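You operate a simulated robot arm through the tools that you are given. There is no shell and no other tool.

Carry out the task below with a simulated two-armed robot. There is one attempt and no reset: what you move stays moved.

TASK
Hold the measuring box on the sack bench top steady with one hand and put the steel weight from the top of the teal dust box in it with the other.
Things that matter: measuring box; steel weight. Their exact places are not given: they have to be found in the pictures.

It is judged by the outcome, as a careful person would: the job done as asked, and still so three seconds after it is handed in. It fails if anything else is knocked over, pushed out of place, dropped, spilled or broken.

THE ROBOT
Two 7-joint arms with two-finger parallel grippers on one trunk, on a base that moves. Base frame: it is fixed to the floor where the robot stands at the start and does not move with it; the origin is under the middle of the robot, x ahead of it, y to its left, z up. Lengths are in m, angles in rad, forces in N, time in s.
The left shoulder is at the start at [0.07, 0.134, 1.101], the right one opposite. With the tool pointing down near the work surface each hand reaches from about 0.2 to 0.66 m from the robot's upright axis, wherever it stands, measured 20 degrees to its own side. Places, roughly: measuring box [-1, -3.25, 0.75]; steel weight [-2.5, -2, 0.75]. Payload 1.57 kg a hand.
The TCP of each hand is the grasp point between the finger pads, 0.03 m short of the fingertips. In the tool frame z runs along the fingers and y along their closing line. The gripper opens to 0.08 m. The fingers are 0.017 m wide and 0.012 m thick; the gripper's body (0.04 by 0.082 m) begins 0.08 m behind the TCP.
Orientation is that of the tool frame in the base frame, as [roll, pitch, yaw] about the fixed x, y, z axes, in that order (R = Rz(yaw) Ry(pitch) Rx(roll)). With the fingers straight down and closing along the base's y, the tool's x points along the base's -x, its y along +y and its z along -z.

THE INTERFACE
- The arms move only by the tool move_arm. It takes "left_motion", "right_motion" or both (then of equal length, played together; a hand with none holds still); each is a list of rows, each a list of 7 numbers: the shift along the tool's x, y, z in units of 100 mm (1.0 is 100 mm), then the turn, a rotation vector about the tool's x, y, z in units of 120 degrees (1.0 is 120 degrees), then the finger opening in m, from 0 to 0.08. In form: [[x, y, z, rx, ry, rz, claw], ...]. A call has 1 to 20 rows; each row is the pose to reach, as a shift and turn from the pose commanded when the call began, along the tool's axes at that moment. A call with a number of a shift or a turn outside -1 to 1 is refused whole. A row lasts 0.2 s, in which the tool goes at most 0.05 m and 0.15 rad; a call with a longer step from one row to the next is refused whole, and so is a gripper value outside its range. A pose out of reach is approached as far as the arm can. The call stops where the force on the tool passes 40 N (or 10 N more than at its start, if that is more) or the arm is blocked; 0.2 s more then pass. Each finger travels about 0.153 m/s and halts on what it meets, pressing with about 23 N; the grip force reading is that of the motor and also rises with nothing between the fingers. The clock runs only during rows and for 0.2 s after the last one: add rows that repeat a pose to give the fingers time. It gives the time, the measured TCP pose, the force on the tool (base axes), the opening and the grip force at its end, in the units of the frame above (readings bear some noise), with the torque about the TCP (base axes, N m) and any sound that the robot's microphone picked up, and new pictures: "views" is both (left out), scene, wrist or none (wrist: the cameras of the hands that moved).
- Cameras (640 x 400 px; columns grow to the right, rows downward): "scene" is now at [0.1348, 0.0079, 1.327]; the picture's right is [0.11, -0.99, 0.00], its down [-0.59, -0.07, -0.80] and it looks along [0.80, 0.09, -0.60] (base axes); focal length 282 px, centre (320, 200). "left" rides on the left gripper at [0.072, 0.007, -0.122] in its tool frame; the picture's right is [-0.09, 1.00, 0.00], its down [-0.84, -0.08, -0.54] and it looks along [-0.54, -0.05, 0.84] (tool axes); focal length 238 px, centre (320, 200). "right" rides on the right gripper at [0.072, -0.007, -0.122] in its tool frame; the picture's right is [0.09, 1.00, 0.00], its down [-0.84, 0.08, -0.54] and it looks along [-0.54, 0.05, 0.84] (tool axes); focal length 238 px, centre (320, 200).
- move_column(by): slides the trunk up (or, below 0, down) by that many m; the arms and the scene camera ride with it, the base frame stays. It gives what a move gives, with no picture.
- base_move(legs): drives the robot by 1 to 6 legs, each [ahead, left, turn to the left] in m, m and rad, along the robot's own axes; the way and the turn of a leg run together, so that a leg with both is an arc; at most 1.5 m and 3.142 rad a leg. The arms and the cameras ride along, it lands a little off, and it stops where it bumps. It gives what a move gives, and a new picture of the scene camera.
- head_to(pan, tilt): turns the head with the scene camera to pan (to the left, within 1.501 rad either way) and tilt (down, from -0.506 to 1.204), counted from straight ahead of the robot. It gives what a move gives, and a new picture of the scene camera.
- pixel_to_xyz(camera, pixels): for up to 12 pixels [column, row] of the newest picture of that camera ("zoom" is the newest enlarged one), the place [x, y, z] in the base frame of the surface seen there, good to about 0.002 m. It takes no simulated time.
- close_up(camera, box): a new picture of the part [left, top, right, bottom] of that camera's present view, enlarged. It takes no simulated time.
- finish_job(): hands the job in; it is judged then, once.

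Open the grippers and draw the arms clear of the work before you hand the job in, unless the task says otherwise.

The tools are called after "Emit:" as name(argument=value, ...) on one line, values as JSON. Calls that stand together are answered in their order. move_arm: Moves the arms, as the interface text tells. Its arguments: {"type":"object","properties":{"left_motion":{"type":"array"},"right_motion":{"type":"array"},"views":{"type":"string","enum":["both","scene","wrist","none"]}},"required":[]} The other tools are called the same way: move_column (by) moves the trunk up or down; base_move (legs) drives the base; head_to (pan, tilt) turns the head that bears the scene camera; pixel_to_xyz (camera, pixels) gives the place of the surface under pixels of a picture; close_up (camera, box) takes an enlarged picture of a part of a camera's view; finish_job () hands the job in.

At the start:

```text
time_s: 0.0
left_eef_pos: [0.4918, 0.2094, 1.0107]
left_tcp_rot: [3.141, 0.001, 3.14]
left_wrist_force: [0.0, 0.3, 0.1]
left_wrist_torque: [0.03, 0.01, 0.0]
left_width: 0.0802
left_gripper_force: 0.0
right_eef_pos: [0.4506, -0.1463, 1.0861]
right_tcp_rot: [-3.141, 0.0, 3.142]
right_wrist_force: [0.1, -0.6, 0.5]
right_wrist_torque: [0.02, 0.03, 0.0]
right_width: 0.0799
right_gripper_force: 0.0
trunk travel left (down, up): [-0.675, 0.265]
robot x, y, heading: [-0.0022, 0.0034, -0.001]
head pan, tilt (commanded): [0.113, 0.639]
```

scene: 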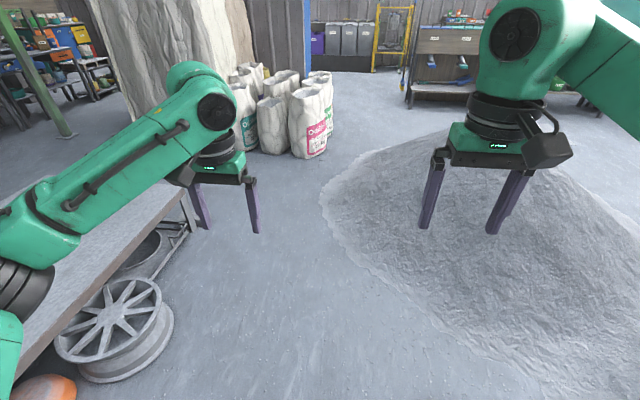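
right: 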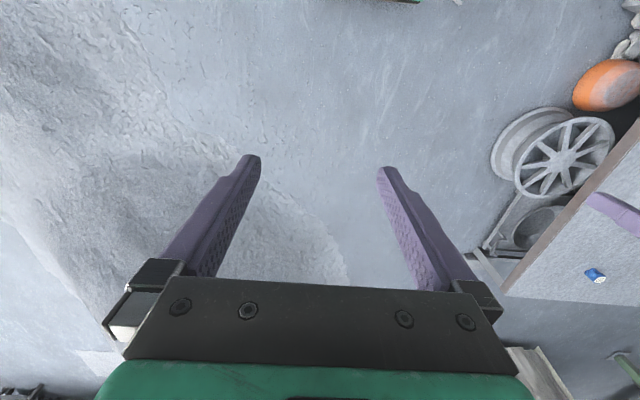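
left: 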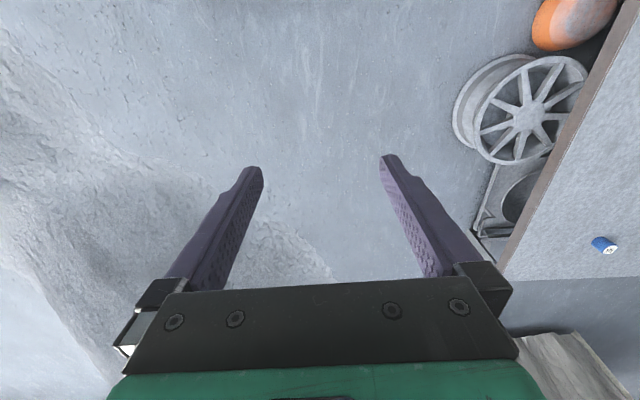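

The scene shows a table on the left and a heap ahead; the goals are behind and to the right. I turn the head to the right to look that way.

Emit:
head_to(pan=-1.5, tilt=0.4)

```text
time_s: 1.7
left_eef_pos: [0.4922, 0.2082, 1.012]
left_tcp_rot: [-3.142, 0.0, -3.141]
left_wrist_force: [0.5, -0.5, 0.3]
left_wrist_torque: [-0.02, 0.0, 0.01]
left_width: 0.0799
left_gripper_force: 0.1
right_eef_pos: [0.4509, -0.1465, 1.0843]
right_tcp_rot: [3.14, -0.001, 3.14]
right_wrist_force: [0.1, 0.3, -0.1]
right_wrist_torque: [0.0, -0.02, 0.0]
right_width: 0.08
right_gripper_force: 0.0
trunk travel left (down, up): [-0.675, 0.265]
robot x, y, heading: [0.003, 0.0003, 0.001]
head pan, tilt (commanded): [-1.499, 0.4]
```

scene: 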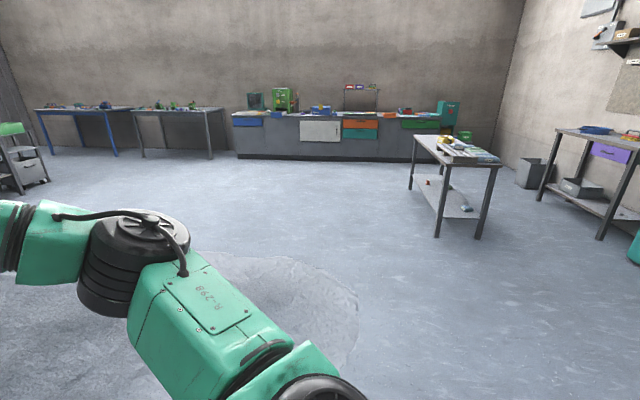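

The view toward -y shows a small bench at about (455,150) and a table on the right at (600,150). I check their places and enlarge both.

Emit:
pixel_to_xyz(camera="scene", pixels=[[420, 137], [445, 161], [498, 160], [470, 141], [570, 130], [630, 147], [600, 129], [633, 250], [447, 140], [525, 170], [580, 187], [340, 111]])

Emit:
close_up(camera="scene", box=[390, 110, 520, 192])

Emit:
close_up(camera="scene", box=[510, 80, 640, 260])

```text
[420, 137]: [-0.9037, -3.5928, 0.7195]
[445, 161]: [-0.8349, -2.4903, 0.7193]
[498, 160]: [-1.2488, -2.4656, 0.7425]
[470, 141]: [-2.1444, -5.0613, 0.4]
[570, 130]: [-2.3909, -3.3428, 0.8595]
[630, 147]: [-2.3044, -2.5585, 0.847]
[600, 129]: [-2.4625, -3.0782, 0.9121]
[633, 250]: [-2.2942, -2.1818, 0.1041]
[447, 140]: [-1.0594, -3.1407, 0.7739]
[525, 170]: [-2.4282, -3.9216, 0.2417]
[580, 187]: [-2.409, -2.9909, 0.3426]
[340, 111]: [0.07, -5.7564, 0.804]
```

```text
4.88 times, centred on (455, 151) of scene
```

zoom: 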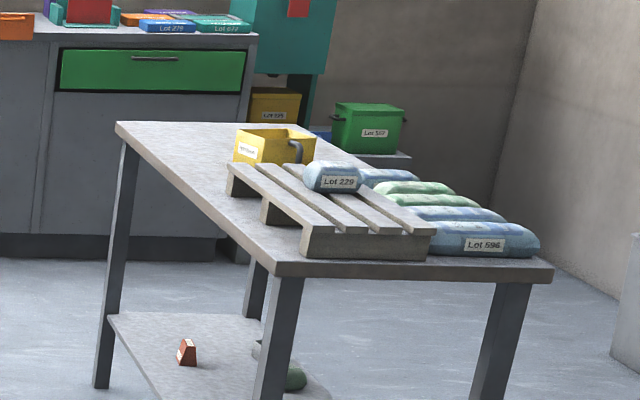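

```text
2.22 times, centred on (575, 170) of scene
```

zoom: 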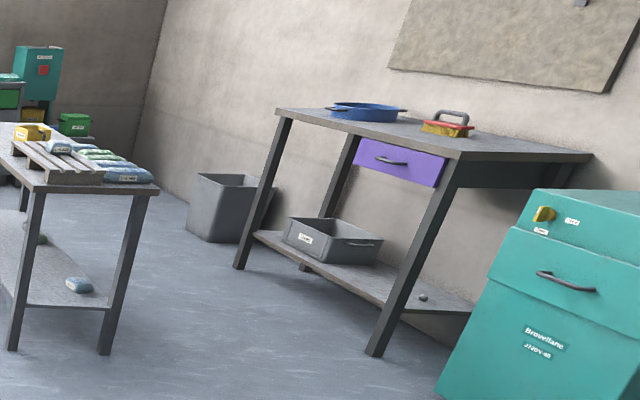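

The yellow measuring box is on the sack bench near (-1.05,-3.14), and the teal dust box is at right by (-2.4,-2.1). I turn the head left to see what stands close to the robot before turning.

Emit:
head_to(pan=1.5, tilt=0.6)

```text
time_s: 4.3
left_eef_pos: [0.4914, 0.2074, 1.0118]
left_tcp_rot: [3.141, -0.001, -3.142]
left_wrist_force: [0.5, -0.6, 0.1]
left_wrist_torque: [-0.01, -0.01, 0.02]
left_width: 0.08
left_gripper_force: 0.0
right_eef_pos: [0.4512, -0.1469, 1.0854]
right_tcp_rot: [3.141, 0.002, 3.14]
right_wrist_force: [-0.7, 0.5, 0.5]
right_wrist_torque: [0.0, 0.01, -0.01]
right_width: 0.0801
right_gripper_force: 0.0
trunk travel left (down, up): [-0.675, 0.265]
robot x, y, heading: [0.0016, -0.0027, 0.007]
head pan, tilt (commanded): [1.499, 0.6]
```

scene: 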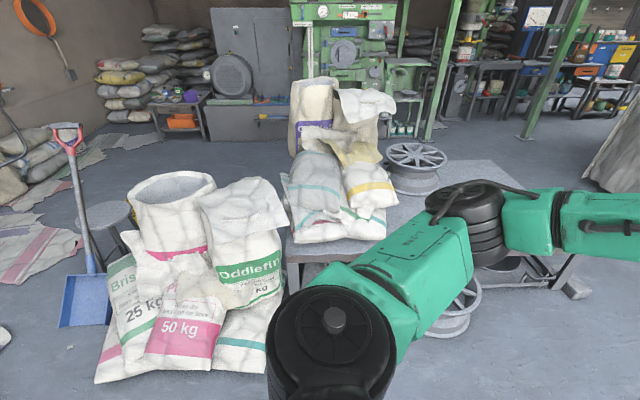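

Sacks stand close on the left at (190,280), with a bench at (330,240). I measure how close they are.

Emit:
pixel_to_xyz(camera="scene", pixels=[[170, 380], [240, 370], [190, 340], [290, 255], [245, 190], [100, 385], [85, 300], [290, 290], [240, 280], [350, 230]])

Emit:
head_to(pan=-1.5, tilt=1.0)

```text
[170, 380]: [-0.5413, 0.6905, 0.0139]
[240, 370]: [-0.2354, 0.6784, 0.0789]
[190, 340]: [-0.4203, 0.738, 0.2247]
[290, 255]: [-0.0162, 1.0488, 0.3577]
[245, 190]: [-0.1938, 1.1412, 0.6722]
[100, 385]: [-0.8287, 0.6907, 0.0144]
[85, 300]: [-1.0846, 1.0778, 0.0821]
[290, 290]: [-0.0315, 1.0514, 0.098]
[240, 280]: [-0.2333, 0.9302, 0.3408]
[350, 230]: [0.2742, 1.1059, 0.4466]
```

```text
time_s: 6.9
left_eef_pos: [0.4918, 0.2075, 1.0117]
left_tcp_rot: [3.141, 0.0, 3.141]
left_wrist_force: [-0.6, -0.1, -0.6]
left_wrist_torque: [0.0, -0.02, -0.04]
left_width: 0.0799
left_gripper_force: 0.0
right_eef_pos: [0.4505, -0.1475, 1.0857]
right_tcp_rot: [-3.141, 0.002, -3.14]
right_wrist_force: [-0.4, 0.9, 0.5]
right_wrist_torque: [0.02, 0.0, -0.01]
right_width: 0.0797
right_gripper_force: 0.0
trunk travel left (down, up): [-0.675, 0.265]
robot x, y, heading: [0.0011, -0.0042, -0.006]
head pan, tilt (commanded): [-1.499, 1.0]
```

scene: 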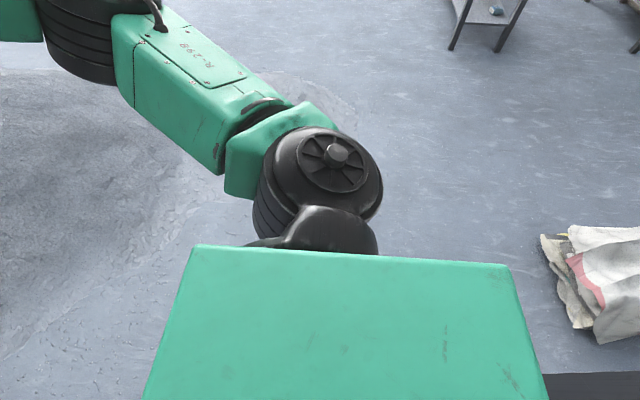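

A sack lies on the floor at (600,280), behind to the right, and the heap's edge is at left. I measure those.

Emit:
pixel_to_xyz(camera="scene", pixels=[[545, 240], [575, 325], [610, 290], [605, 340], [590, 375], [180, 160], [340, 100], [150, 250], [60, 380], [400, 150], [20, 160], [570, 230]])

```text
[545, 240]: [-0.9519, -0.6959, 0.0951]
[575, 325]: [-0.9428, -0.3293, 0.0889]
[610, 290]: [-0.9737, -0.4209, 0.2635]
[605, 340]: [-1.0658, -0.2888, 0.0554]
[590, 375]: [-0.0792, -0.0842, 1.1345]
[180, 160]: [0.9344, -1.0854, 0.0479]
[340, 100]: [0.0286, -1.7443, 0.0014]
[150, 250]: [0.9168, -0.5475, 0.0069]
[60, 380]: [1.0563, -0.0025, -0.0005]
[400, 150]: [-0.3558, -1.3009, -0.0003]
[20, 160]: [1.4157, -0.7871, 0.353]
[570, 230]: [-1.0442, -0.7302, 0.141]
```

The turn has room: sacks on the left are at y≥0.68 and the floor sack at x≈-0.95. I turn right to face -y, drive 1.2 m, and turn on to face -x.

Emit:
base_move(legs=[[0, 0, -1.571], [1.2, 0, 0], [0, 0, -1.571]])

Emit:
head_to(pan=0.2, tilt=0.4)

```text
time_s: 20.6
left_eef_pos: [-0.5127, -1.4049, 1.0112]
left_tcp_rot: [3.14, -0.002, 0.012]
left_wrist_force: [-0.4, 0.0, 1.0]
left_wrist_torque: [-0.02, -0.01, -0.02]
left_width: 0.0798
left_gripper_force: 0.1
right_eef_pos: [-0.4763, -1.0507, 1.0853]
right_tcp_rot: [-3.141, 0.001, 0.011]
right_wrist_force: [0.7, -0.6, -0.1]
right_wrist_torque: [-0.01, 0.01, -0.05]
right_width: 0.0799
right_gripper_force: 0.0
trunk travel left (down, up): [-0.675, 0.265]
robot x, y, heading: [-0.0202, -1.1929, -3.127]
head pan, tilt (commanded): [-1.499, 1.0]
```

scene: 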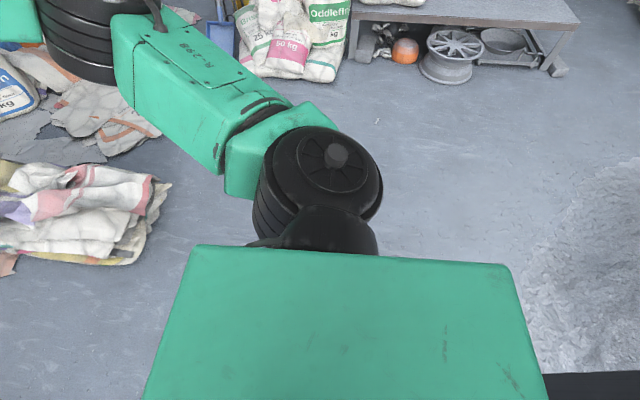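

```text
time_s: 22.3
left_eef_pos: [-0.5125, -1.4062, 1.0108]
left_tcp_rot: [-3.141, -0.001, 0.011]
left_wrist_force: [-0.4, 1.1, -0.1]
left_wrist_torque: [0.02, 0.01, -0.01]
left_width: 0.0798
left_gripper_force: 0.1
right_eef_pos: [-0.4769, -1.05, 1.0854]
right_tcp_rot: [3.141, 0.0, 0.012]
right_wrist_force: [-0.4, -0.7, 0.5]
right_wrist_torque: [0.0, 0.0, 0.0]
right_width: 0.0801
right_gripper_force: 0.0
trunk travel left (down, up): [-0.675, 0.265]
robot x, y, heading: [-0.0268, -1.1917, -3.129]
head pan, tilt (commanded): [0.201, 0.4]
```

scene: 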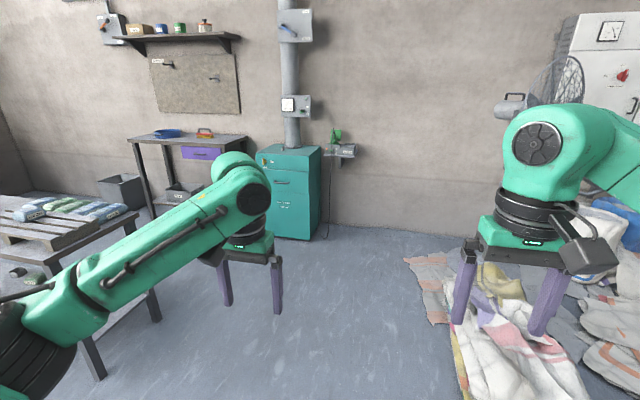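

The teal dust box is at (290,190) with a pipe over it. I enlarge it to look for the weight on its top.

Emit:
close_up(camera="scene", box=[240, 120, 370, 245])

Emit:
pixel_to_xyz(camera="scene", pixels=[[262, 152], [307, 156], [317, 147], [290, 150], [285, 147], [310, 200], [275, 148], [345, 150], [290, 130], [335, 145]])

```text
3.20 times, centred on (305, 182) of scene
```

zoom: 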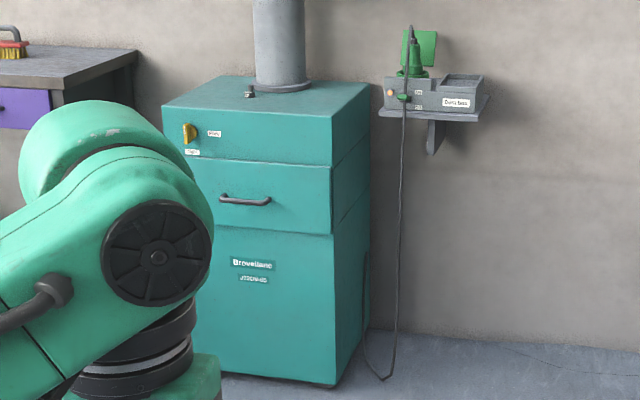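

```text
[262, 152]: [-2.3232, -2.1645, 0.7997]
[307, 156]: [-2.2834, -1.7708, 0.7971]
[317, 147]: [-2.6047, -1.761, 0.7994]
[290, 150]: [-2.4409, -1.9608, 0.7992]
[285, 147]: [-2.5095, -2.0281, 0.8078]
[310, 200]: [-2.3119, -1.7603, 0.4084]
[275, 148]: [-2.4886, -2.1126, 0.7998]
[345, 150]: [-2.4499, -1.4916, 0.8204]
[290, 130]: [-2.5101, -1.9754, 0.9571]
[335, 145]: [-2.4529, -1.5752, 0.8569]
```

A small steel object with a knob sits on the dust box top at about (283,148), beside the pipe. Before approaching I enlarge that spot, and look at the bench as well.

Emit:
close_up(camera="scene", box=[270, 138, 302, 158])

Emit:
head_to(pan=1.1, tilt=0.4)

```text
16.00 times, centred on (286, 148) of scene
```

zoom: 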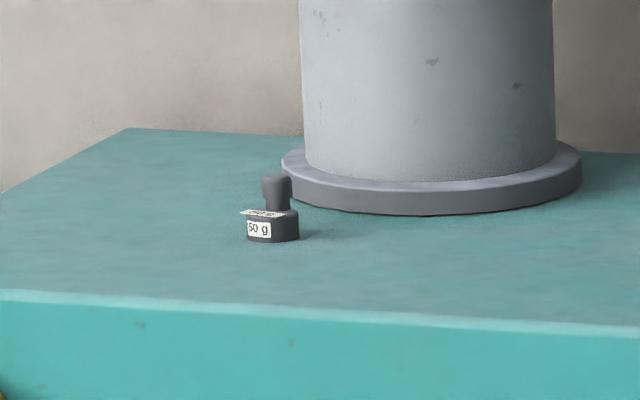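

```text
time_s: 23.5
left_eef_pos: [-0.5122, -1.4058, 1.0123]
left_tcp_rot: [3.142, 0.001, 0.012]
left_wrist_force: [0.4, -0.1, 0.1]
left_wrist_torque: [0.01, -0.02, 0.02]
left_width: 0.0802
left_gripper_force: 0.1
right_eef_pos: [-0.4768, -1.0506, 1.0852]
right_tcp_rot: [3.142, -0.001, 0.013]
right_wrist_force: [0.1, 0.1, -0.3]
right_wrist_torque: [0.02, 0.01, 0.01]
right_width: 0.0796
right_gripper_force: 0.2
trunk travel left (down, up): [-0.675, 0.265]
robot x, y, heading: [-0.024, -1.189, -3.128]
head pan, tilt (commanded): [1.1, 0.4]
```

scene: 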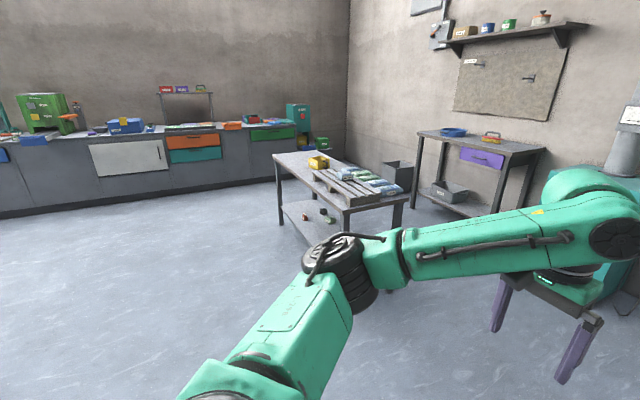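

The weight is a small 50 g weight with a knob, about 3 cm wide. Now I enlarge the bench around (330,180).

Emit:
close_up(camera="scene", box=[265, 140, 415, 234])

Emit:
close_up(camera="scene", box=[300, 150, 340, 175])

Emit:
pixel_to_xyz(camera="scene", pixels=[[275, 154], [345, 207], [409, 194], [308, 162], [317, 168], [327, 163], [315, 172], [345, 190], [318, 158], [300, 153]])

```text
4.26 times, centred on (340, 187) of scene
```

zoom: 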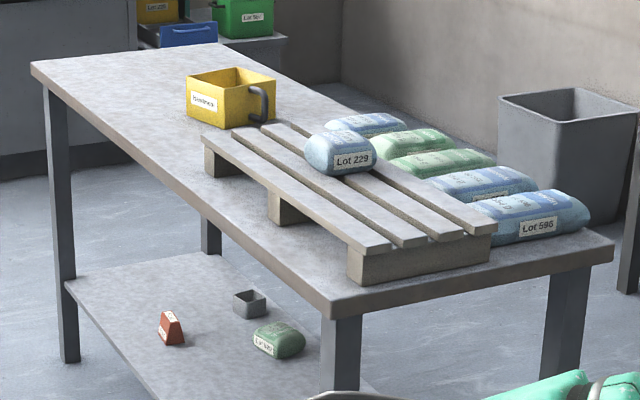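

```text
16.00 times, centred on (320, 162) of scene
```

zoom: 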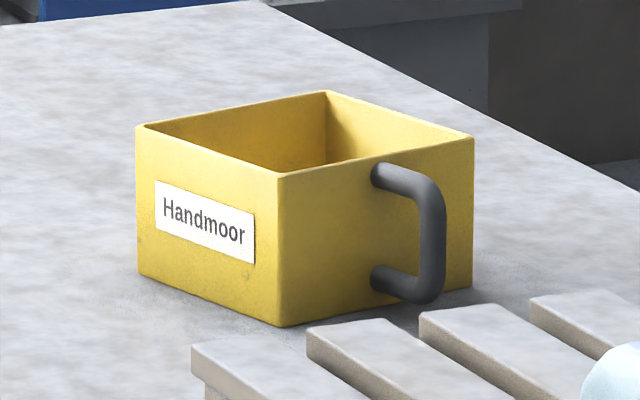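

```text
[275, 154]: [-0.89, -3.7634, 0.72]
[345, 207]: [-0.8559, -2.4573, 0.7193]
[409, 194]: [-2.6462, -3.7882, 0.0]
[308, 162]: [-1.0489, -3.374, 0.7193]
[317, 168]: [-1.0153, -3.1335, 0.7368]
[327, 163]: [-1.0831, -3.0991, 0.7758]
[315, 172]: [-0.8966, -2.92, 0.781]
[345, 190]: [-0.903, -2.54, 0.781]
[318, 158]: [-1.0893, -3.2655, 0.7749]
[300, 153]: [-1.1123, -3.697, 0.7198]
```

The measuring box (yellow, open top, handle toward the pallet) sits at about (-1.05,-3.19) on the 0.72 m bench top. I first drive toward the dust box, stopping short at about x=-1.45, y=-1.77 to look again.

Emit:
base_move(legs=[[1.4, 0.55, -0.013]])

Emit:
head_to(pan=0.1, tilt=0.55)

```text
refused: leg 1 is longer than a leg can be; nothing moved
```

```text
time_s: 24.8
left_eef_pos: [-0.5133, -1.4054, 1.0105]
left_tcp_rot: [3.142, 0.0, 0.011]
left_wrist_force: [-1.1, 0.3, -0.2]
left_wrist_torque: [-0.02, -0.01, -0.03]
left_width: 0.08
left_gripper_force: 0.1
right_eef_pos: [-0.4762, -1.0494, 1.086]
right_tcp_rot: [-3.141, 0.002, 0.012]
right_wrist_force: [-0.5, 0.8, 0.7]
right_wrist_torque: [-0.02, 0.02, 0.05]
right_width: 0.0801
right_gripper_force: 0.1
trunk travel left (down, up): [-0.675, 0.265]
robot x, y, heading: [-0.0245, -1.1913, -3.129]
head pan, tilt (commanded): [0.099, 0.55]
```

scene: 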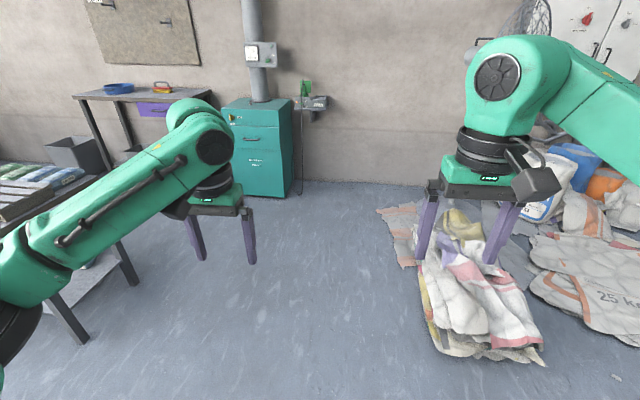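

The leg was refused for being just over 1.5 m, so nothing moved. I split it into two legs.

Emit:
base_move(legs=[[0.75, 0.4, -0.013], [0.65, 0.18, 0]])

```text
time_s: 32.6
left_eef_pos: [-1.8826, -1.9964, 1.0118]
left_tcp_rot: [3.14, 0.003, 0.004]
left_wrist_force: [-0.5, -0.1, -0.1]
left_wrist_torque: [-0.02, 0.03, 0.03]
left_width: 0.08
left_gripper_force: 0.0
right_eef_pos: [-1.8434, -1.6401, 1.0852]
right_tcp_rot: [-3.141, 0.002, 0.004]
right_wrist_force: [0.1, 1.1, 0.6]
right_wrist_torque: [0.02, -0.05, 0.0]
right_width: 0.0799
right_gripper_force: 0.0
trunk travel left (down, up): [-0.675, 0.265]
robot x, y, heading: [-1.394, -1.7846, -3.136]
head pan, tilt (commanded): [0.099, 0.55]
```

scene: 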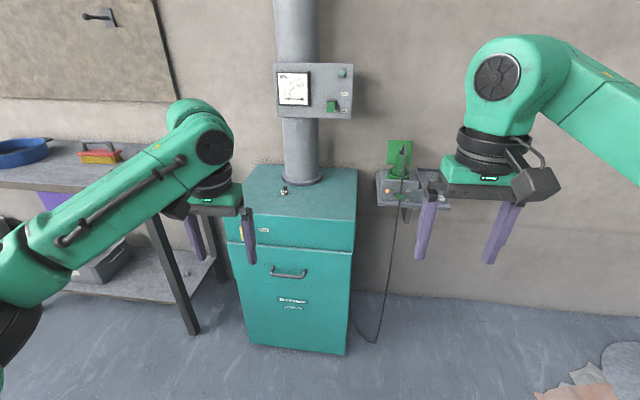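

The weight is now seen at (283,191) on the dust box. I enlarge it and measure it, the pipe, the control box and the shelf at the right.

Emit:
close_up(camera="scene", box=[262, 170, 326, 210])

Emit:
pixel_to_xyz(camera="scene", pixels=[[283, 193], [283, 188], [300, 170], [318, 180], [310, 95], [278, 95], [350, 95], [400, 145], [385, 190], [415, 190], [355, 220], [243, 212]])

```text
10.00 times, centred on (294, 190) of scene
```

zoom: 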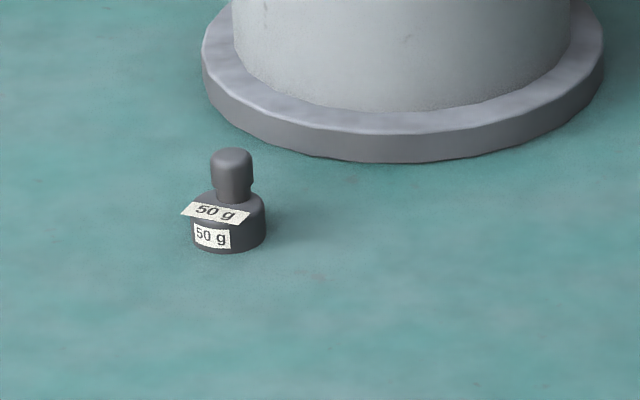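

```text
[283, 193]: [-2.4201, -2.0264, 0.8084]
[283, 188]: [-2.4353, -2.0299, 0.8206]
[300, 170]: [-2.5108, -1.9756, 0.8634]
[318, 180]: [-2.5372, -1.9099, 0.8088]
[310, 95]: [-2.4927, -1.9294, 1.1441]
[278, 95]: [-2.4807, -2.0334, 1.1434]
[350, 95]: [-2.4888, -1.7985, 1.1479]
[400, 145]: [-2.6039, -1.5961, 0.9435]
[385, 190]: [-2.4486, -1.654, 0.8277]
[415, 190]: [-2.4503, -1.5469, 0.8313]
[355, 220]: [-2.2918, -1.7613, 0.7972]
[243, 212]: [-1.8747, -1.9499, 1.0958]
```

The weight stands at about (-2.43,-2.03), base on z≈0.80, knob up to about 0.83. I look straight down to see how far the robot's base reaches in front before moving closer.

Emit:
head_to(pan=0.0, tilt=1.2)

```text
time_s: 33.6
left_eef_pos: [-1.883, -1.9961, 1.0126]
left_tcp_rot: [-3.139, 0.0, 0.005]
left_wrist_force: [0.1, -0.4, 0.6]
left_wrist_torque: [-0.02, 0.0, -0.02]
left_width: 0.08
left_gripper_force: 0.1
right_eef_pos: [-1.8439, -1.6411, 1.0863]
right_tcp_rot: [-3.141, -0.001, 0.005]
right_wrist_force: [-0.3, 0.2, 0.0]
right_wrist_torque: [0.0, -0.01, -0.03]
right_width: 0.0799
right_gripper_force: 0.0
trunk travel left (down, up): [-0.675, 0.265]
robot x, y, heading: [-1.3919, -1.7876, -3.138]
head pan, tilt (commanded): [0.0, 1.201]
```

scene: 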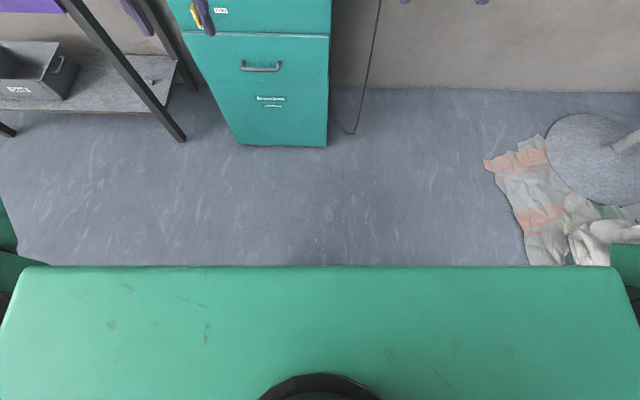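

The trunk's green front hides the base. I measure the nearest visible floor to bound how far the base can reach forward.

Emit:
pixel_to_xyz(camera="scene", pixels=[[300, 260], [300, 275], [300, 330], [150, 260], [450, 260], [270, 143], [183, 140], [300, 268]])

```text
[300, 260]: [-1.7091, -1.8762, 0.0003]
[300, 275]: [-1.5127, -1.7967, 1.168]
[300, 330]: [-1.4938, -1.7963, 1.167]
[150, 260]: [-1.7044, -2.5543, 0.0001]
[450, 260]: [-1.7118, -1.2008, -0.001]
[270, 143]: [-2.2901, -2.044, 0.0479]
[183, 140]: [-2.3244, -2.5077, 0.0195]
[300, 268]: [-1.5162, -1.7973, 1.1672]
```

The base can reach at most 0.315 m ahead of the axis, so standing at x≈-1.92 is safe. First I draw both hands back 0.1 m, and tilt the left hand 25° so its wrist leans away from the pipe's control box.

Emit:
move_arm(left_motion=[[0.3, 0, 0, 0, -0.06, 0, 0.08], [0.6, 0, 0, 0, -0.12, 0, 0.08], [0.9, 0, 0, 0, -0.17, 0, 0.08], [1.0, 0, 0, 0, -0.208, 0, 0.08], [1.0, 0, 0, 0, -0.208, 0, 0.08]], right_motion=[[0.3, 0, 0, 0, 0, 0, 0.08], [0.6, 0, 0, 0, 0, 0, 0.08], [0.9, 0, 0, 0, 0, 0, 0.08], [1.0, 0, 0, 0, 0, 0, 0.08], [1.0, 0, 0, 0, 0, 0, 0.08]], views="none")

Emit:
head_to(pan=0.1, tilt=0.65)

```text
time_s: 34.8
left_eef_pos: [-1.7937, -1.9965, 1.0099]
left_tcp_rot: [3.14, 0.357, 0.005]
left_wrist_force: [-0.1, -0.1, -0.7]
left_wrist_torque: [0.02, -0.01, -0.01]
left_width: 0.08
left_gripper_force: 0.0
left hand out of reach, approached as far as the arm can: row 4, 5
right_eef_pos: [-1.7431, -1.6394, 1.0854]
right_tcp_rot: [3.141, 0.0, 0.006]
right_wrist_force: [-0.2, 0.1, 0.2]
right_wrist_torque: [0.0, 0.0, -0.01]
right_width: 0.0803
right_gripper_force: 0.0
trunk travel left (down, up): [-0.675, 0.265]
robot x, y, heading: [-1.3921, -1.7836, -3.136]
head pan, tilt (commanded): [0.0, 1.201]
```

```text
time_s: 35.8
left_eef_pos: [-1.7933, -1.9965, 1.0102]
left_tcp_rot: [3.141, 0.356, 0.006]
left_wrist_force: [0.1, -0.3, 0.9]
left_wrist_torque: [0.03, 0.02, -0.02]
left_width: 0.0802
left_gripper_force: 0.1
right_eef_pos: [-1.7433, -1.6396, 1.085]
right_tcp_rot: [3.141, 0.0, 0.005]
right_wrist_force: [-0.3, -0.5, 0.2]
right_wrist_torque: [0.0, -0.04, -0.01]
right_width: 0.0799
right_gripper_force: 0.0
trunk travel left (down, up): [-0.675, 0.265]
robot x, y, heading: [-1.3943, -1.7862, -3.13]
head pan, tilt (commanded): [0.099, 0.649]
```

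scene: 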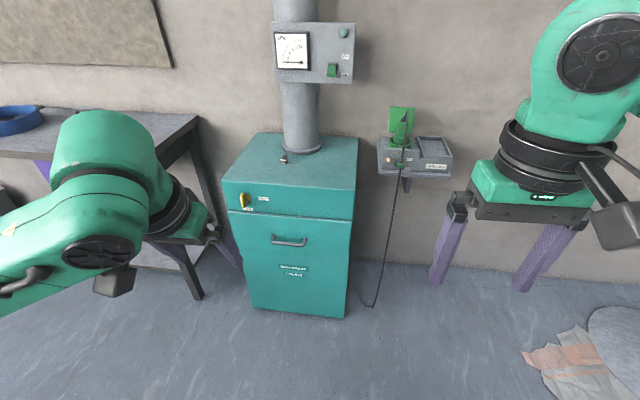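

The left hand is now tilted about 20° (pitch 0.356) and drawn back. I drive ahead 0.52 m and 0.06 m left to stand at about (-1.92,-1.85).

Emit:
base_move(legs=[[0.52, 0.058, -0.01]])

```text
time_s: 38.8
left_eef_pos: [-2.3118, -2.0489, 1.0102]
left_tcp_rot: [-3.14, 0.357, -0.006]
left_wrist_force: [-0.7, 0.2, 0.4]
left_wrist_torque: [-0.05, 0.03, 0.0]
left_width: 0.0801
left_gripper_force: 0.1
right_eef_pos: [-2.2571, -1.6931, 1.0852]
right_tcp_rot: [-3.141, -0.001, -0.005]
right_wrist_force: [-0.2, 0.1, -0.2]
right_wrist_torque: [0.01, -0.01, 0.02]
right_width: 0.0801
right_gripper_force: 0.0
trunk travel left (down, up): [-0.675, 0.265]
robot x, y, heading: [-1.9052, -1.8455, 3.135]
head pan, tilt (commanded): [0.099, 0.649]
```

scene: 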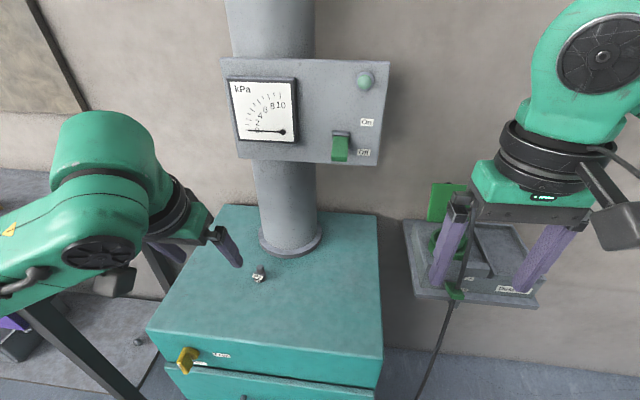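

The weight is at (258,275) with its knob at (260,268). I enlarge it and measure precisely.

Emit:
close_up(camera="scene", box=[236, 258, 284, 288])

Emit:
pixel_to_xyz(camera="scene", pixels=[[257, 280], [260, 268], [258, 284], [290, 252], [270, 240], [250, 290], [240, 160], [378, 162]])

```text
13.33 times, centred on (260, 273) of scene
```

zoom: 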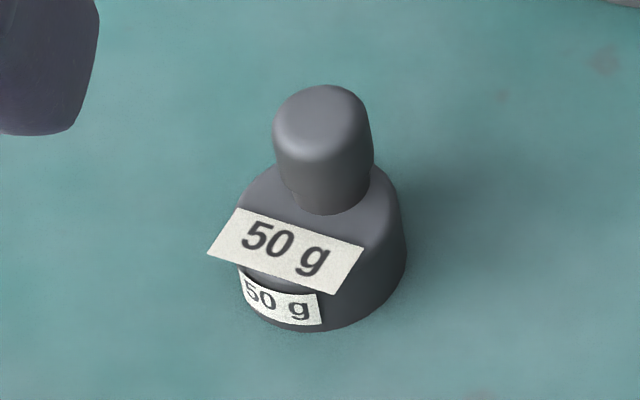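

```text
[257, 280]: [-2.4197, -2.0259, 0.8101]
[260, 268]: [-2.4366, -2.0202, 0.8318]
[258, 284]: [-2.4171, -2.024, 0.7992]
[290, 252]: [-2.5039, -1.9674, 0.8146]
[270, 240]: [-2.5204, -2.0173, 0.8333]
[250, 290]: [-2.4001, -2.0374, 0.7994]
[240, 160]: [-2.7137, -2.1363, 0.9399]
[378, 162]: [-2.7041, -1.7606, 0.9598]
```

I measure points on the enlarged weight: knob top, neck and base edges.

Emit:
pixel_to_xyz(camera="zoom", pixels=[[320, 100], [300, 130], [365, 130], [325, 170], [330, 205], [390, 190], [250, 190], [405, 250], [320, 328], [240, 300], [380, 290], [325, 90]])

```text
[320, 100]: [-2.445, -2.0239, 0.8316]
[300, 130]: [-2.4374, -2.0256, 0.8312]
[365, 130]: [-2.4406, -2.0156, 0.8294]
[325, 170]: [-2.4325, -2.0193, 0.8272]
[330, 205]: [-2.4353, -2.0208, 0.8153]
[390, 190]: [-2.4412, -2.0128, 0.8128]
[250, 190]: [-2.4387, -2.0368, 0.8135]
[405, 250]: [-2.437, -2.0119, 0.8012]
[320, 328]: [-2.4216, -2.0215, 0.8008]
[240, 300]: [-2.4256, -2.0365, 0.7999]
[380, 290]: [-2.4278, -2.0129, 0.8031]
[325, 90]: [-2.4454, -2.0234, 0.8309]
```

The weight: base centre about (-2.435,-2.023), base top z≈0.815, knob top 0.832, knob about 14 mm thick. I bring the left hand forward and down to a hover point, keeping its tilt.

Emit:
move_arm(left_motion=[[-0.15, -0.07, 0.22, 0, 0, 0, 0.06], [-0.3, -0.13, 0.44, 0, 0, 0, 0.06], [-0.46, -0.2, 0.66, 0, 0, 0, 0.06], [-0.618, -0.264, 0.873, 0, 0, 0, 0.06], [-0.618, -0.264, 0.873, 0, 0, 0, 0.06]])

```text
time_s: 40.0
left_eef_pos: [-2.3985, -2.0206, 0.9507]
left_tcp_rot: [-3.141, 0.356, -0.005]
left_wrist_force: [-0.2, 0.5, -0.1]
left_wrist_torque: [-0.01, -0.01, 0.0]
left_width: 0.0599
left_gripper_force: 0.1
right_eef_pos: [-2.2586, -1.6936, 1.0855]
right_tcp_rot: [-3.141, 0.0, -0.006]
right_wrist_force: [1.1, 0.7, -0.9]
right_wrist_torque: [0.01, -0.02, 0.02]
right_width: 0.0801
right_gripper_force: 0.1
trunk travel left (down, up): [-0.675, 0.265]
robot x, y, heading: [-1.9081, -1.843, 3.133]
head pan, tilt (commanded): [0.099, 0.649]
```

scene: 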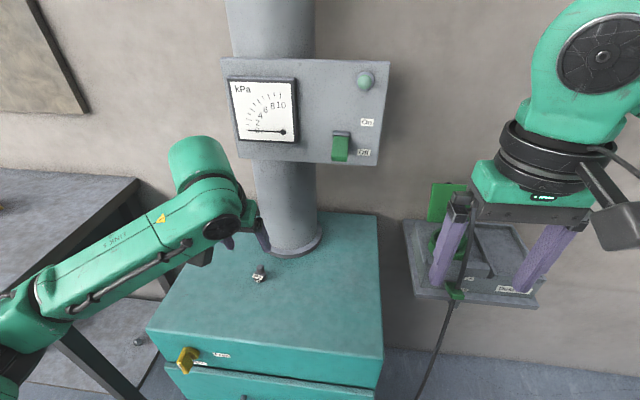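
left: 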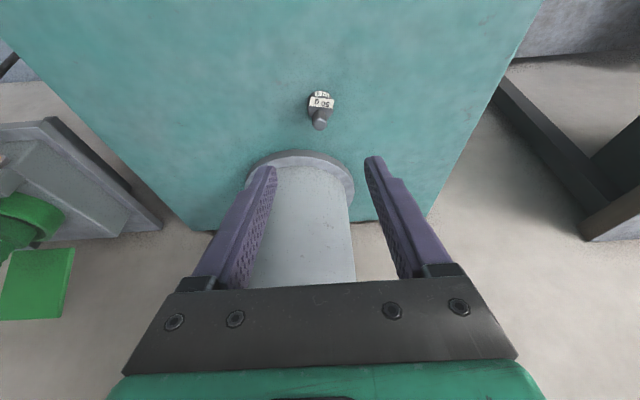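

The left wrist camera sees the weight at (320,110), between the finger lines. I measure it with this camera as a check.

Emit:
close_up(camera="left", box=[288, 80, 352, 140])

Emit:
pixel_to_xyz(camera="left", pixels=[[320, 124], [312, 124], [328, 124], [318, 112], [320, 101], [308, 106], [334, 106], [320, 128]])

```text
6.67 times, centred on (320, 110) of left
```

zoom: 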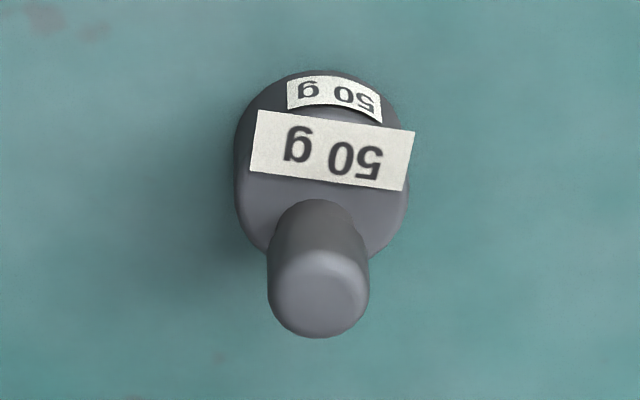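

```text
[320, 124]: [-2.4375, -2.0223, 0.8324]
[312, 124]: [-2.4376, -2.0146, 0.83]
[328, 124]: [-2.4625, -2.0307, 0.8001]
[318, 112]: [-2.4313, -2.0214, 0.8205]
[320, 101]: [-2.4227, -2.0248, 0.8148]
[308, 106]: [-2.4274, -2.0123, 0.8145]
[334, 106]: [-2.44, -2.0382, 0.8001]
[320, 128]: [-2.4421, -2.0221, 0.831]
```

The knob top is centred at about (-2.438,-2.022,0.832), between the open fingers. I go down along the fingers most of the way, then check.

Emit:
move_arm(left_motion=[[0.015, 0.005, 0.22, 0, 0, 0, 0.06], [0.03, 0.008, 0.44, 0, 0, 0, 0.06], [0.045, 0.011, 0.65, 0, 0, 0, 0.055], [0.057, 0.013, 0.85, 0, 0, 0, 0.055], [0.057, 0.013, 0.85, 0, 0, 0, 0.055]])

```text
time_s: 41.2
left_eef_pos: [-2.4234, -2.0218, 0.8659]
left_tcp_rot: [-3.141, 0.354, -0.006]
left_wrist_force: [-0.7, 0.0, 0.4]
left_wrist_torque: [0.01, 0.01, 0.01]
left_width: 0.055
left_gripper_force: 0.1
right_eef_pos: [-2.2589, -1.6921, 1.0867]
right_tcp_rot: [3.141, -0.001, -0.006]
right_wrist_force: [-0.1, -0.2, 0.6]
right_wrist_torque: [-0.01, 0.0, -0.01]
right_width: 0.08
right_gripper_force: 0.1
trunk travel left (down, up): [-0.675, 0.265]
robot x, y, heading: [-1.9077, -1.8445, 3.138]
head pan, tilt (commanded): [0.099, 0.649]
```

scene: 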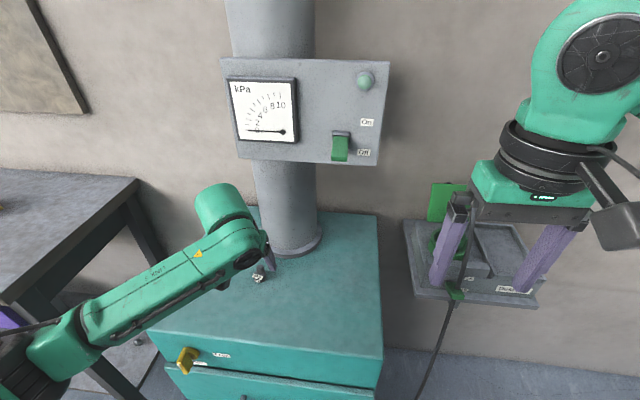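
left: 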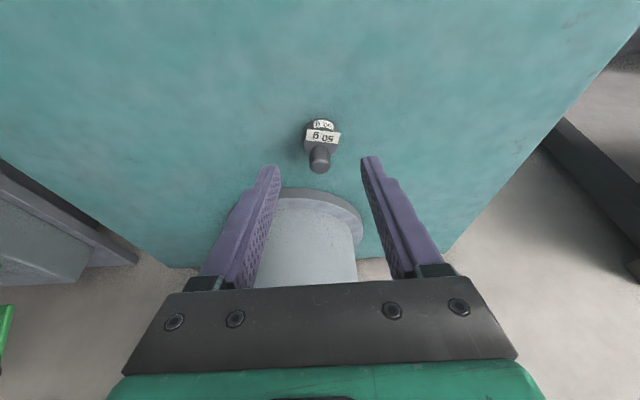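

Fingertips now flank the knob at (320,165). I go down the last 18 mm with the fingers still open and check the height.

Emit:
move_arm(left_motion=[[0.004, 0, 0.09, 0, 0, 0, 0.055], [0.008, 0, 0.18, 0, 0, 0, 0.055], [0.008, 0, 0.18, 0, 0, 0, 0.055]], views="wrist")

Emit:
close_up(camera="scene", box=[220, 235, 300, 300])

Emit:
close_up(camera="left", box=[240, 110, 400, 210])

```text
time_s: 42.0
left_eef_pos: [-2.4304, -2.0225, 0.8506]
left_tcp_rot: [-3.141, 0.356, -0.006]
left_wrist_force: [0.2, -0.7, 0.1]
left_wrist_torque: [0.0, -0.04, -0.01]
left_width: 0.0553
left_gripper_force: 0.0
right_eef_pos: [-2.2591, -1.694, 1.0859]
right_tcp_rot: [-3.14, 0.002, -0.005]
right_wrist_force: [-0.3, -0.2, 0.3]
right_wrist_torque: [0.0, 0.02, 0.05]
right_width: 0.0799
right_gripper_force: 0.1
trunk travel left (down, up): [-0.675, 0.265]
robot x, y, heading: [-1.9143, -1.8406, 3.138]
head pan, tilt (commanded): [0.099, 0.649]
```

left: 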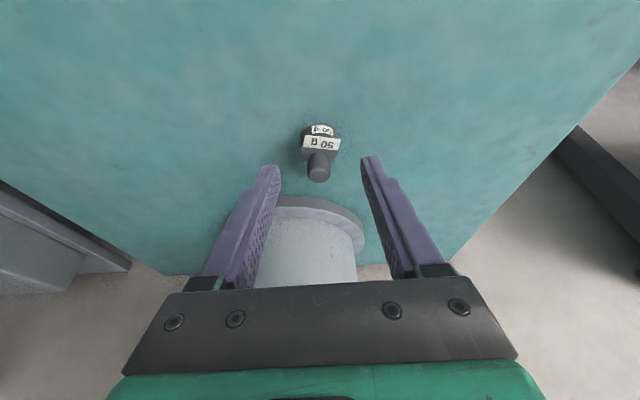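

```text
6.15 times, centred on (260, 268) of scene
```

zoom: 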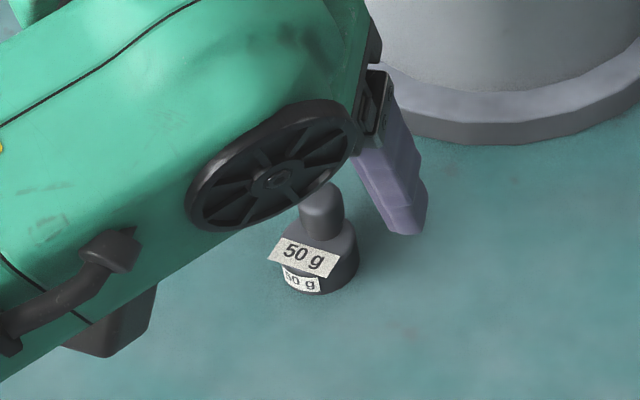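

```text
4.00 times, centred on (320, 160) of left
```

zoom: 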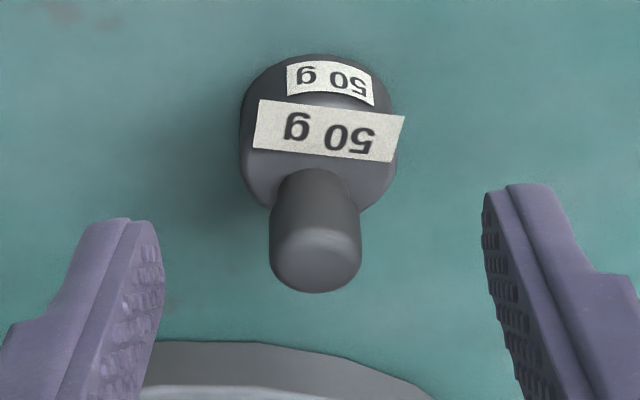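

The knob sits midway between the fingertips, 3 mm above where I want the tips. I go 3 mm deeper and close on the knob.

Emit:
move_arm(left_motion=[[0.01, 0, 0.03, 0, 0, 0, 0.055], [0.01, 0, 0.03, 0, 0, 0, 0.03], [0.01, 0, 0.03, 0, 0, 0, 0.01], [0.01, 0, 0.03, 0, 0, 0, 0.0], [0.01, 0, 0.03, 0, 0, 0, 0.0]], views="wrist")

Emit:
close_up(camera="left", box=[240, 110, 400, 210])

Emit:
close_up(camera="scene", box=[220, 235, 300, 300])

```text
time_s: 43.2
left_eef_pos: [-2.4304, -2.0233, 0.8472]
left_tcp_rot: [-3.141, 0.353, -0.006]
left_wrist_force: [-0.5, -0.3, 0.4]
left_wrist_torque: [-0.02, -0.01, 0.05]
left_width: 0.0142
left_gripper_force: 23.2
right_eef_pos: [-2.258, -1.6928, 1.0847]
right_tcp_rot: [3.14, 0.0, -0.004]
right_wrist_force: [-1.4, -0.7, -0.6]
right_wrist_torque: [-0.04, -0.02, 0.02]
right_width: 0.08
right_gripper_force: 0.2
trunk travel left (down, up): [-0.675, 0.265]
robot x, y, heading: [-1.9087, -1.8451, 3.133]
head pan, tilt (commanded): [0.099, 0.649]
```

left: 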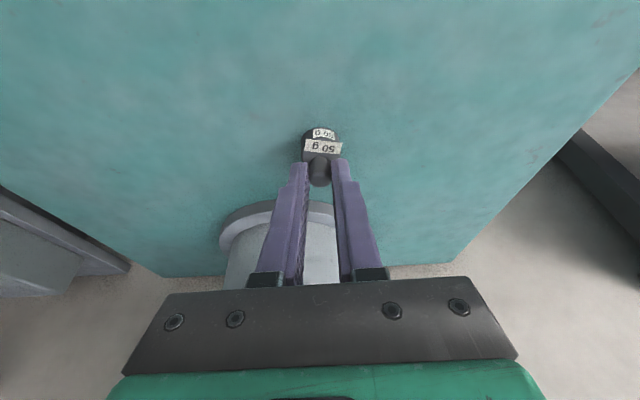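

```text
4.00 times, centred on (320, 160) of left
```

zoom: 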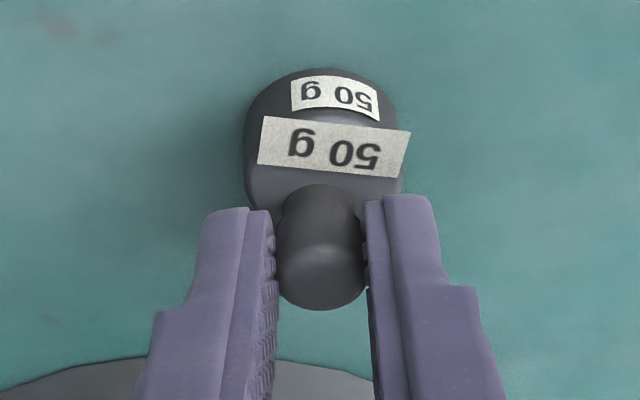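

```text
6.15 times, centred on (260, 268) of scene
```

zoom: 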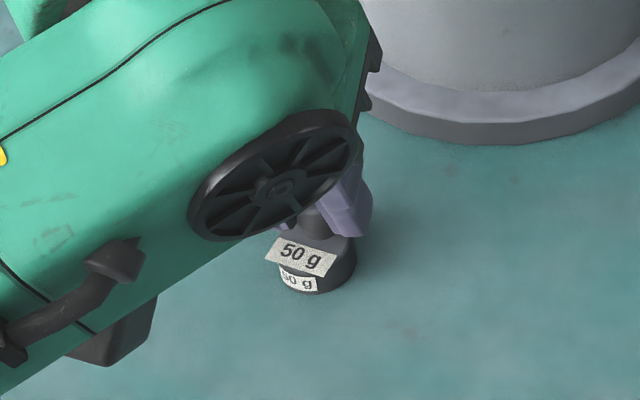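

The fingers hold the knob: opening 0.0142 m, grip 23 N. I lift by drawing back along the fingers, about 9 cm up.

Emit:
move_arm(left_motion=[[0, 0, -0.1, 0, 0, 0, 0.0], [0, 0, -0.3, 0, 0, 0, 0.0], [0, 0, -0.5, 0, 0, 0, 0.0], [0, 0, -0.75, 0, 0, 0, 0.0], [0, 0, -0.95, 0, 0, 0, 0.0], [0, 0, -0.95, 0, 0, 0, 0.0]])

```text
time_s: 44.6
left_eef_pos: [-2.397, -2.0224, 0.9376]
left_tcp_rot: [-3.14, 0.355, -0.006]
left_wrist_force: [0.0, -0.8, -0.9]
left_wrist_torque: [-0.01, -0.01, 0.0]
left_width: 0.0144
left_gripper_force: 23.0
right_eef_pos: [-2.2587, -1.6926, 1.0859]
right_tcp_rot: [-3.14, 0.002, -0.006]
right_wrist_force: [-0.3, 0.2, 0.2]
right_wrist_torque: [-0.02, -0.01, 0.0]
right_width: 0.08
right_gripper_force: 0.0
trunk travel left (down, up): [-0.675, 0.265]
robot x, y, heading: [-1.9082, -1.8426, 3.143]
head pan, tilt (commanded): [0.099, 0.649]
```

scene: 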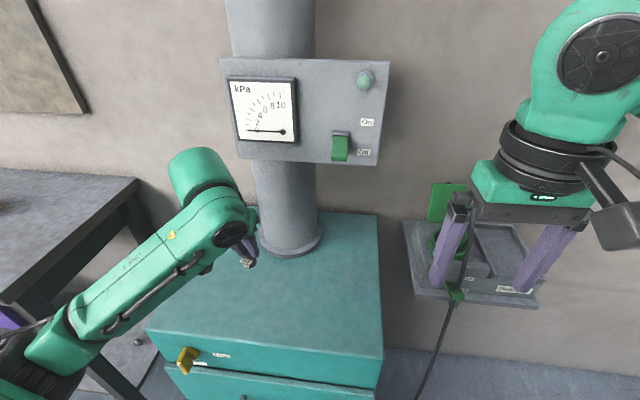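
left: 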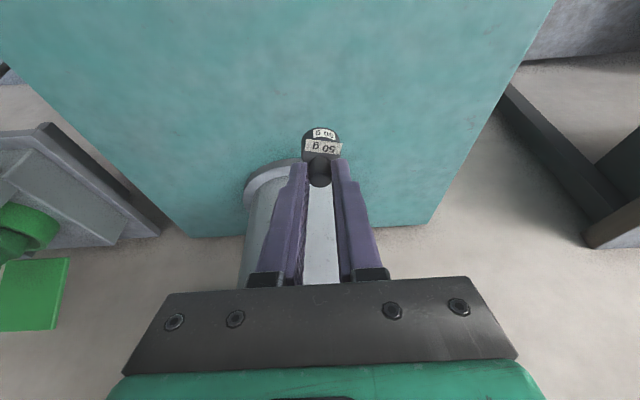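

The weight is lifted and held (opening 0.0144 m, 23 N). I back the robot straight out from the dust box along the way I came.

Emit:
base_move(legs=[[-0.6, 0, 0]])

Emit:
move_column(by=0.1)

Emit:
head_to(pan=1.3, tilt=0.6)

```text
time_s: 48.0
left_eef_pos: [-1.7965, -2.0273, 0.9358]
left_tcp_rot: [-3.142, 0.354, 0.001]
left_wrist_force: [0.0, 0.7, -1.0]
left_wrist_torque: [-0.02, -0.02, 0.0]
left_width: 0.0144
left_gripper_force: 22.6
right_eef_pos: [-1.6594, -1.6966, 1.0842]
right_tcp_rot: [3.142, 0.0, 0.001]
right_wrist_force: [-0.5, 0.0, 0.5]
right_wrist_torque: [0.0, 0.01, 0.0]
right_width: 0.0799
right_gripper_force: 0.0
trunk travel left (down, up): [-0.675, 0.265]
robot x, y, heading: [-1.3069, -1.8425, -3.137]
head pan, tilt (commanded): [0.099, 0.649]
```

scene: 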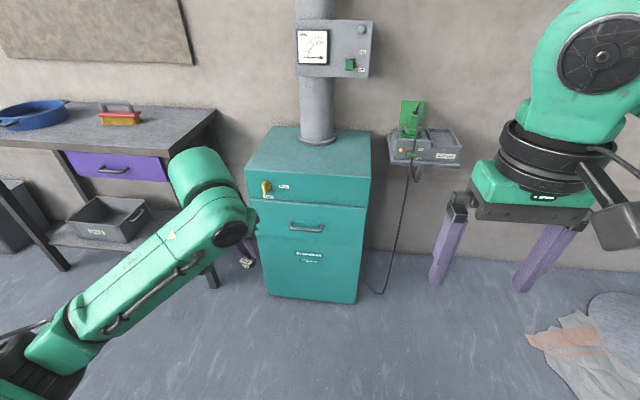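

```text
time_s: 49.3
left_eef_pos: [-1.7961, -2.0271, 1.0365]
left_tcp_rot: [3.141, 0.354, 0.003]
left_wrist_force: [0.4, -0.1, -0.5]
left_wrist_torque: [-0.01, 0.01, 0.02]
left_width: 0.0142
left_gripper_force: 23.0
right_eef_pos: [-1.6605, -1.6971, 1.1862]
right_tcp_rot: [3.141, 0.001, 0.001]
right_wrist_force: [-0.4, -1.1, -0.1]
right_wrist_torque: [0.01, 0.02, 0.03]
right_width: 0.0802
right_gripper_force: 0.1
trunk travel left (down, up): [-0.775, 0.165]
robot x, y, heading: [-1.3087, -1.8434, -3.142]
head pan, tilt (commanded): [0.099, 0.649]
```

```text
time_s: 50.7
left_eef_pos: [-1.7967, -2.0272, 1.037]
left_tcp_rot: [-3.142, 0.354, 0.0]
left_wrist_force: [-0.4, 1.1, 0.1]
left_wrist_torque: [0.02, 0.01, 0.02]
left_width: 0.0142
left_gripper_force: 23.0
right_eef_pos: [-1.6604, -1.6969, 1.1854]
right_tcp_rot: [3.141, 0.0, -0.001]
right_wrist_force: [0.2, -0.4, -0.1]
right_wrist_torque: [0.04, 0.0, 0.0]
right_width: 0.0798
right_gripper_force: 0.0
trunk travel left (down, up): [-0.775, 0.165]
robot x, y, heading: [-1.3102, -1.8435, -3.141]
head pan, tilt (commanded): [1.3, 0.6]
```

scene: 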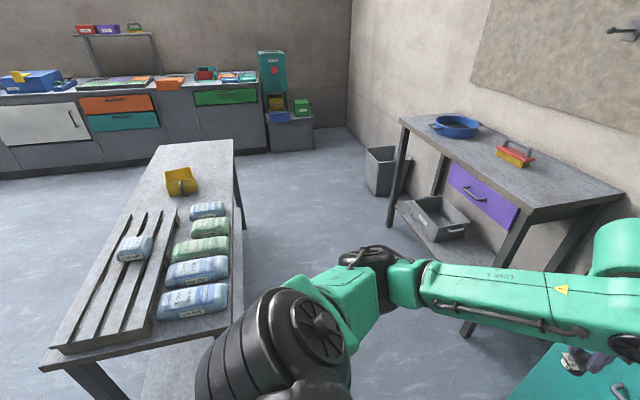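

The bench is laid out clearly: box at (180,180) with handle toward the pallet, sacks along its far side. I measure the box and bench edges from here.

Emit:
close_up(camera="scene", box=[140, 150, 220, 210])

Emit:
pixel_to_xyz(camera="scene", pixels=[[40, 365], [155, 147], [234, 140], [228, 325], [165, 172], [193, 169], [168, 194], [198, 192], [181, 180], [180, 192], [160, 212], [190, 210]])

```text
6.67 times, centred on (180, 180) of scene
```

zoom: 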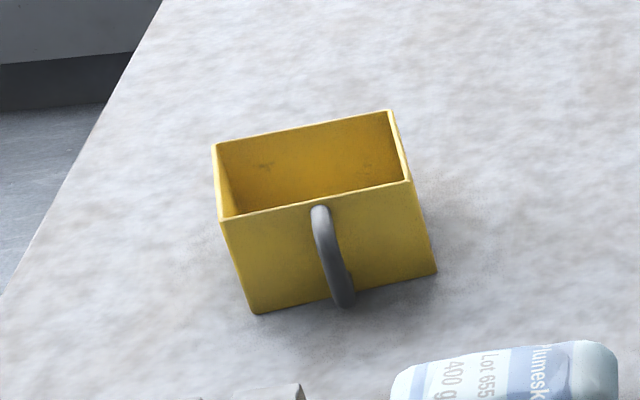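

```text
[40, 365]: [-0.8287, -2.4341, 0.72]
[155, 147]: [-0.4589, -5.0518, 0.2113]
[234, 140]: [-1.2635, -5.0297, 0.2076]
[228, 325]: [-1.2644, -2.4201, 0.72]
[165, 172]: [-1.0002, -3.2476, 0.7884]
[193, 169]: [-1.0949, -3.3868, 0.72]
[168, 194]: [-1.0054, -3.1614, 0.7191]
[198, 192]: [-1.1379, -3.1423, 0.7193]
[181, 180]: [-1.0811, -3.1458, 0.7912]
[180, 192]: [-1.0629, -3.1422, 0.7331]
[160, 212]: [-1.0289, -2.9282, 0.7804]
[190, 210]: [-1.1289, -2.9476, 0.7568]
```

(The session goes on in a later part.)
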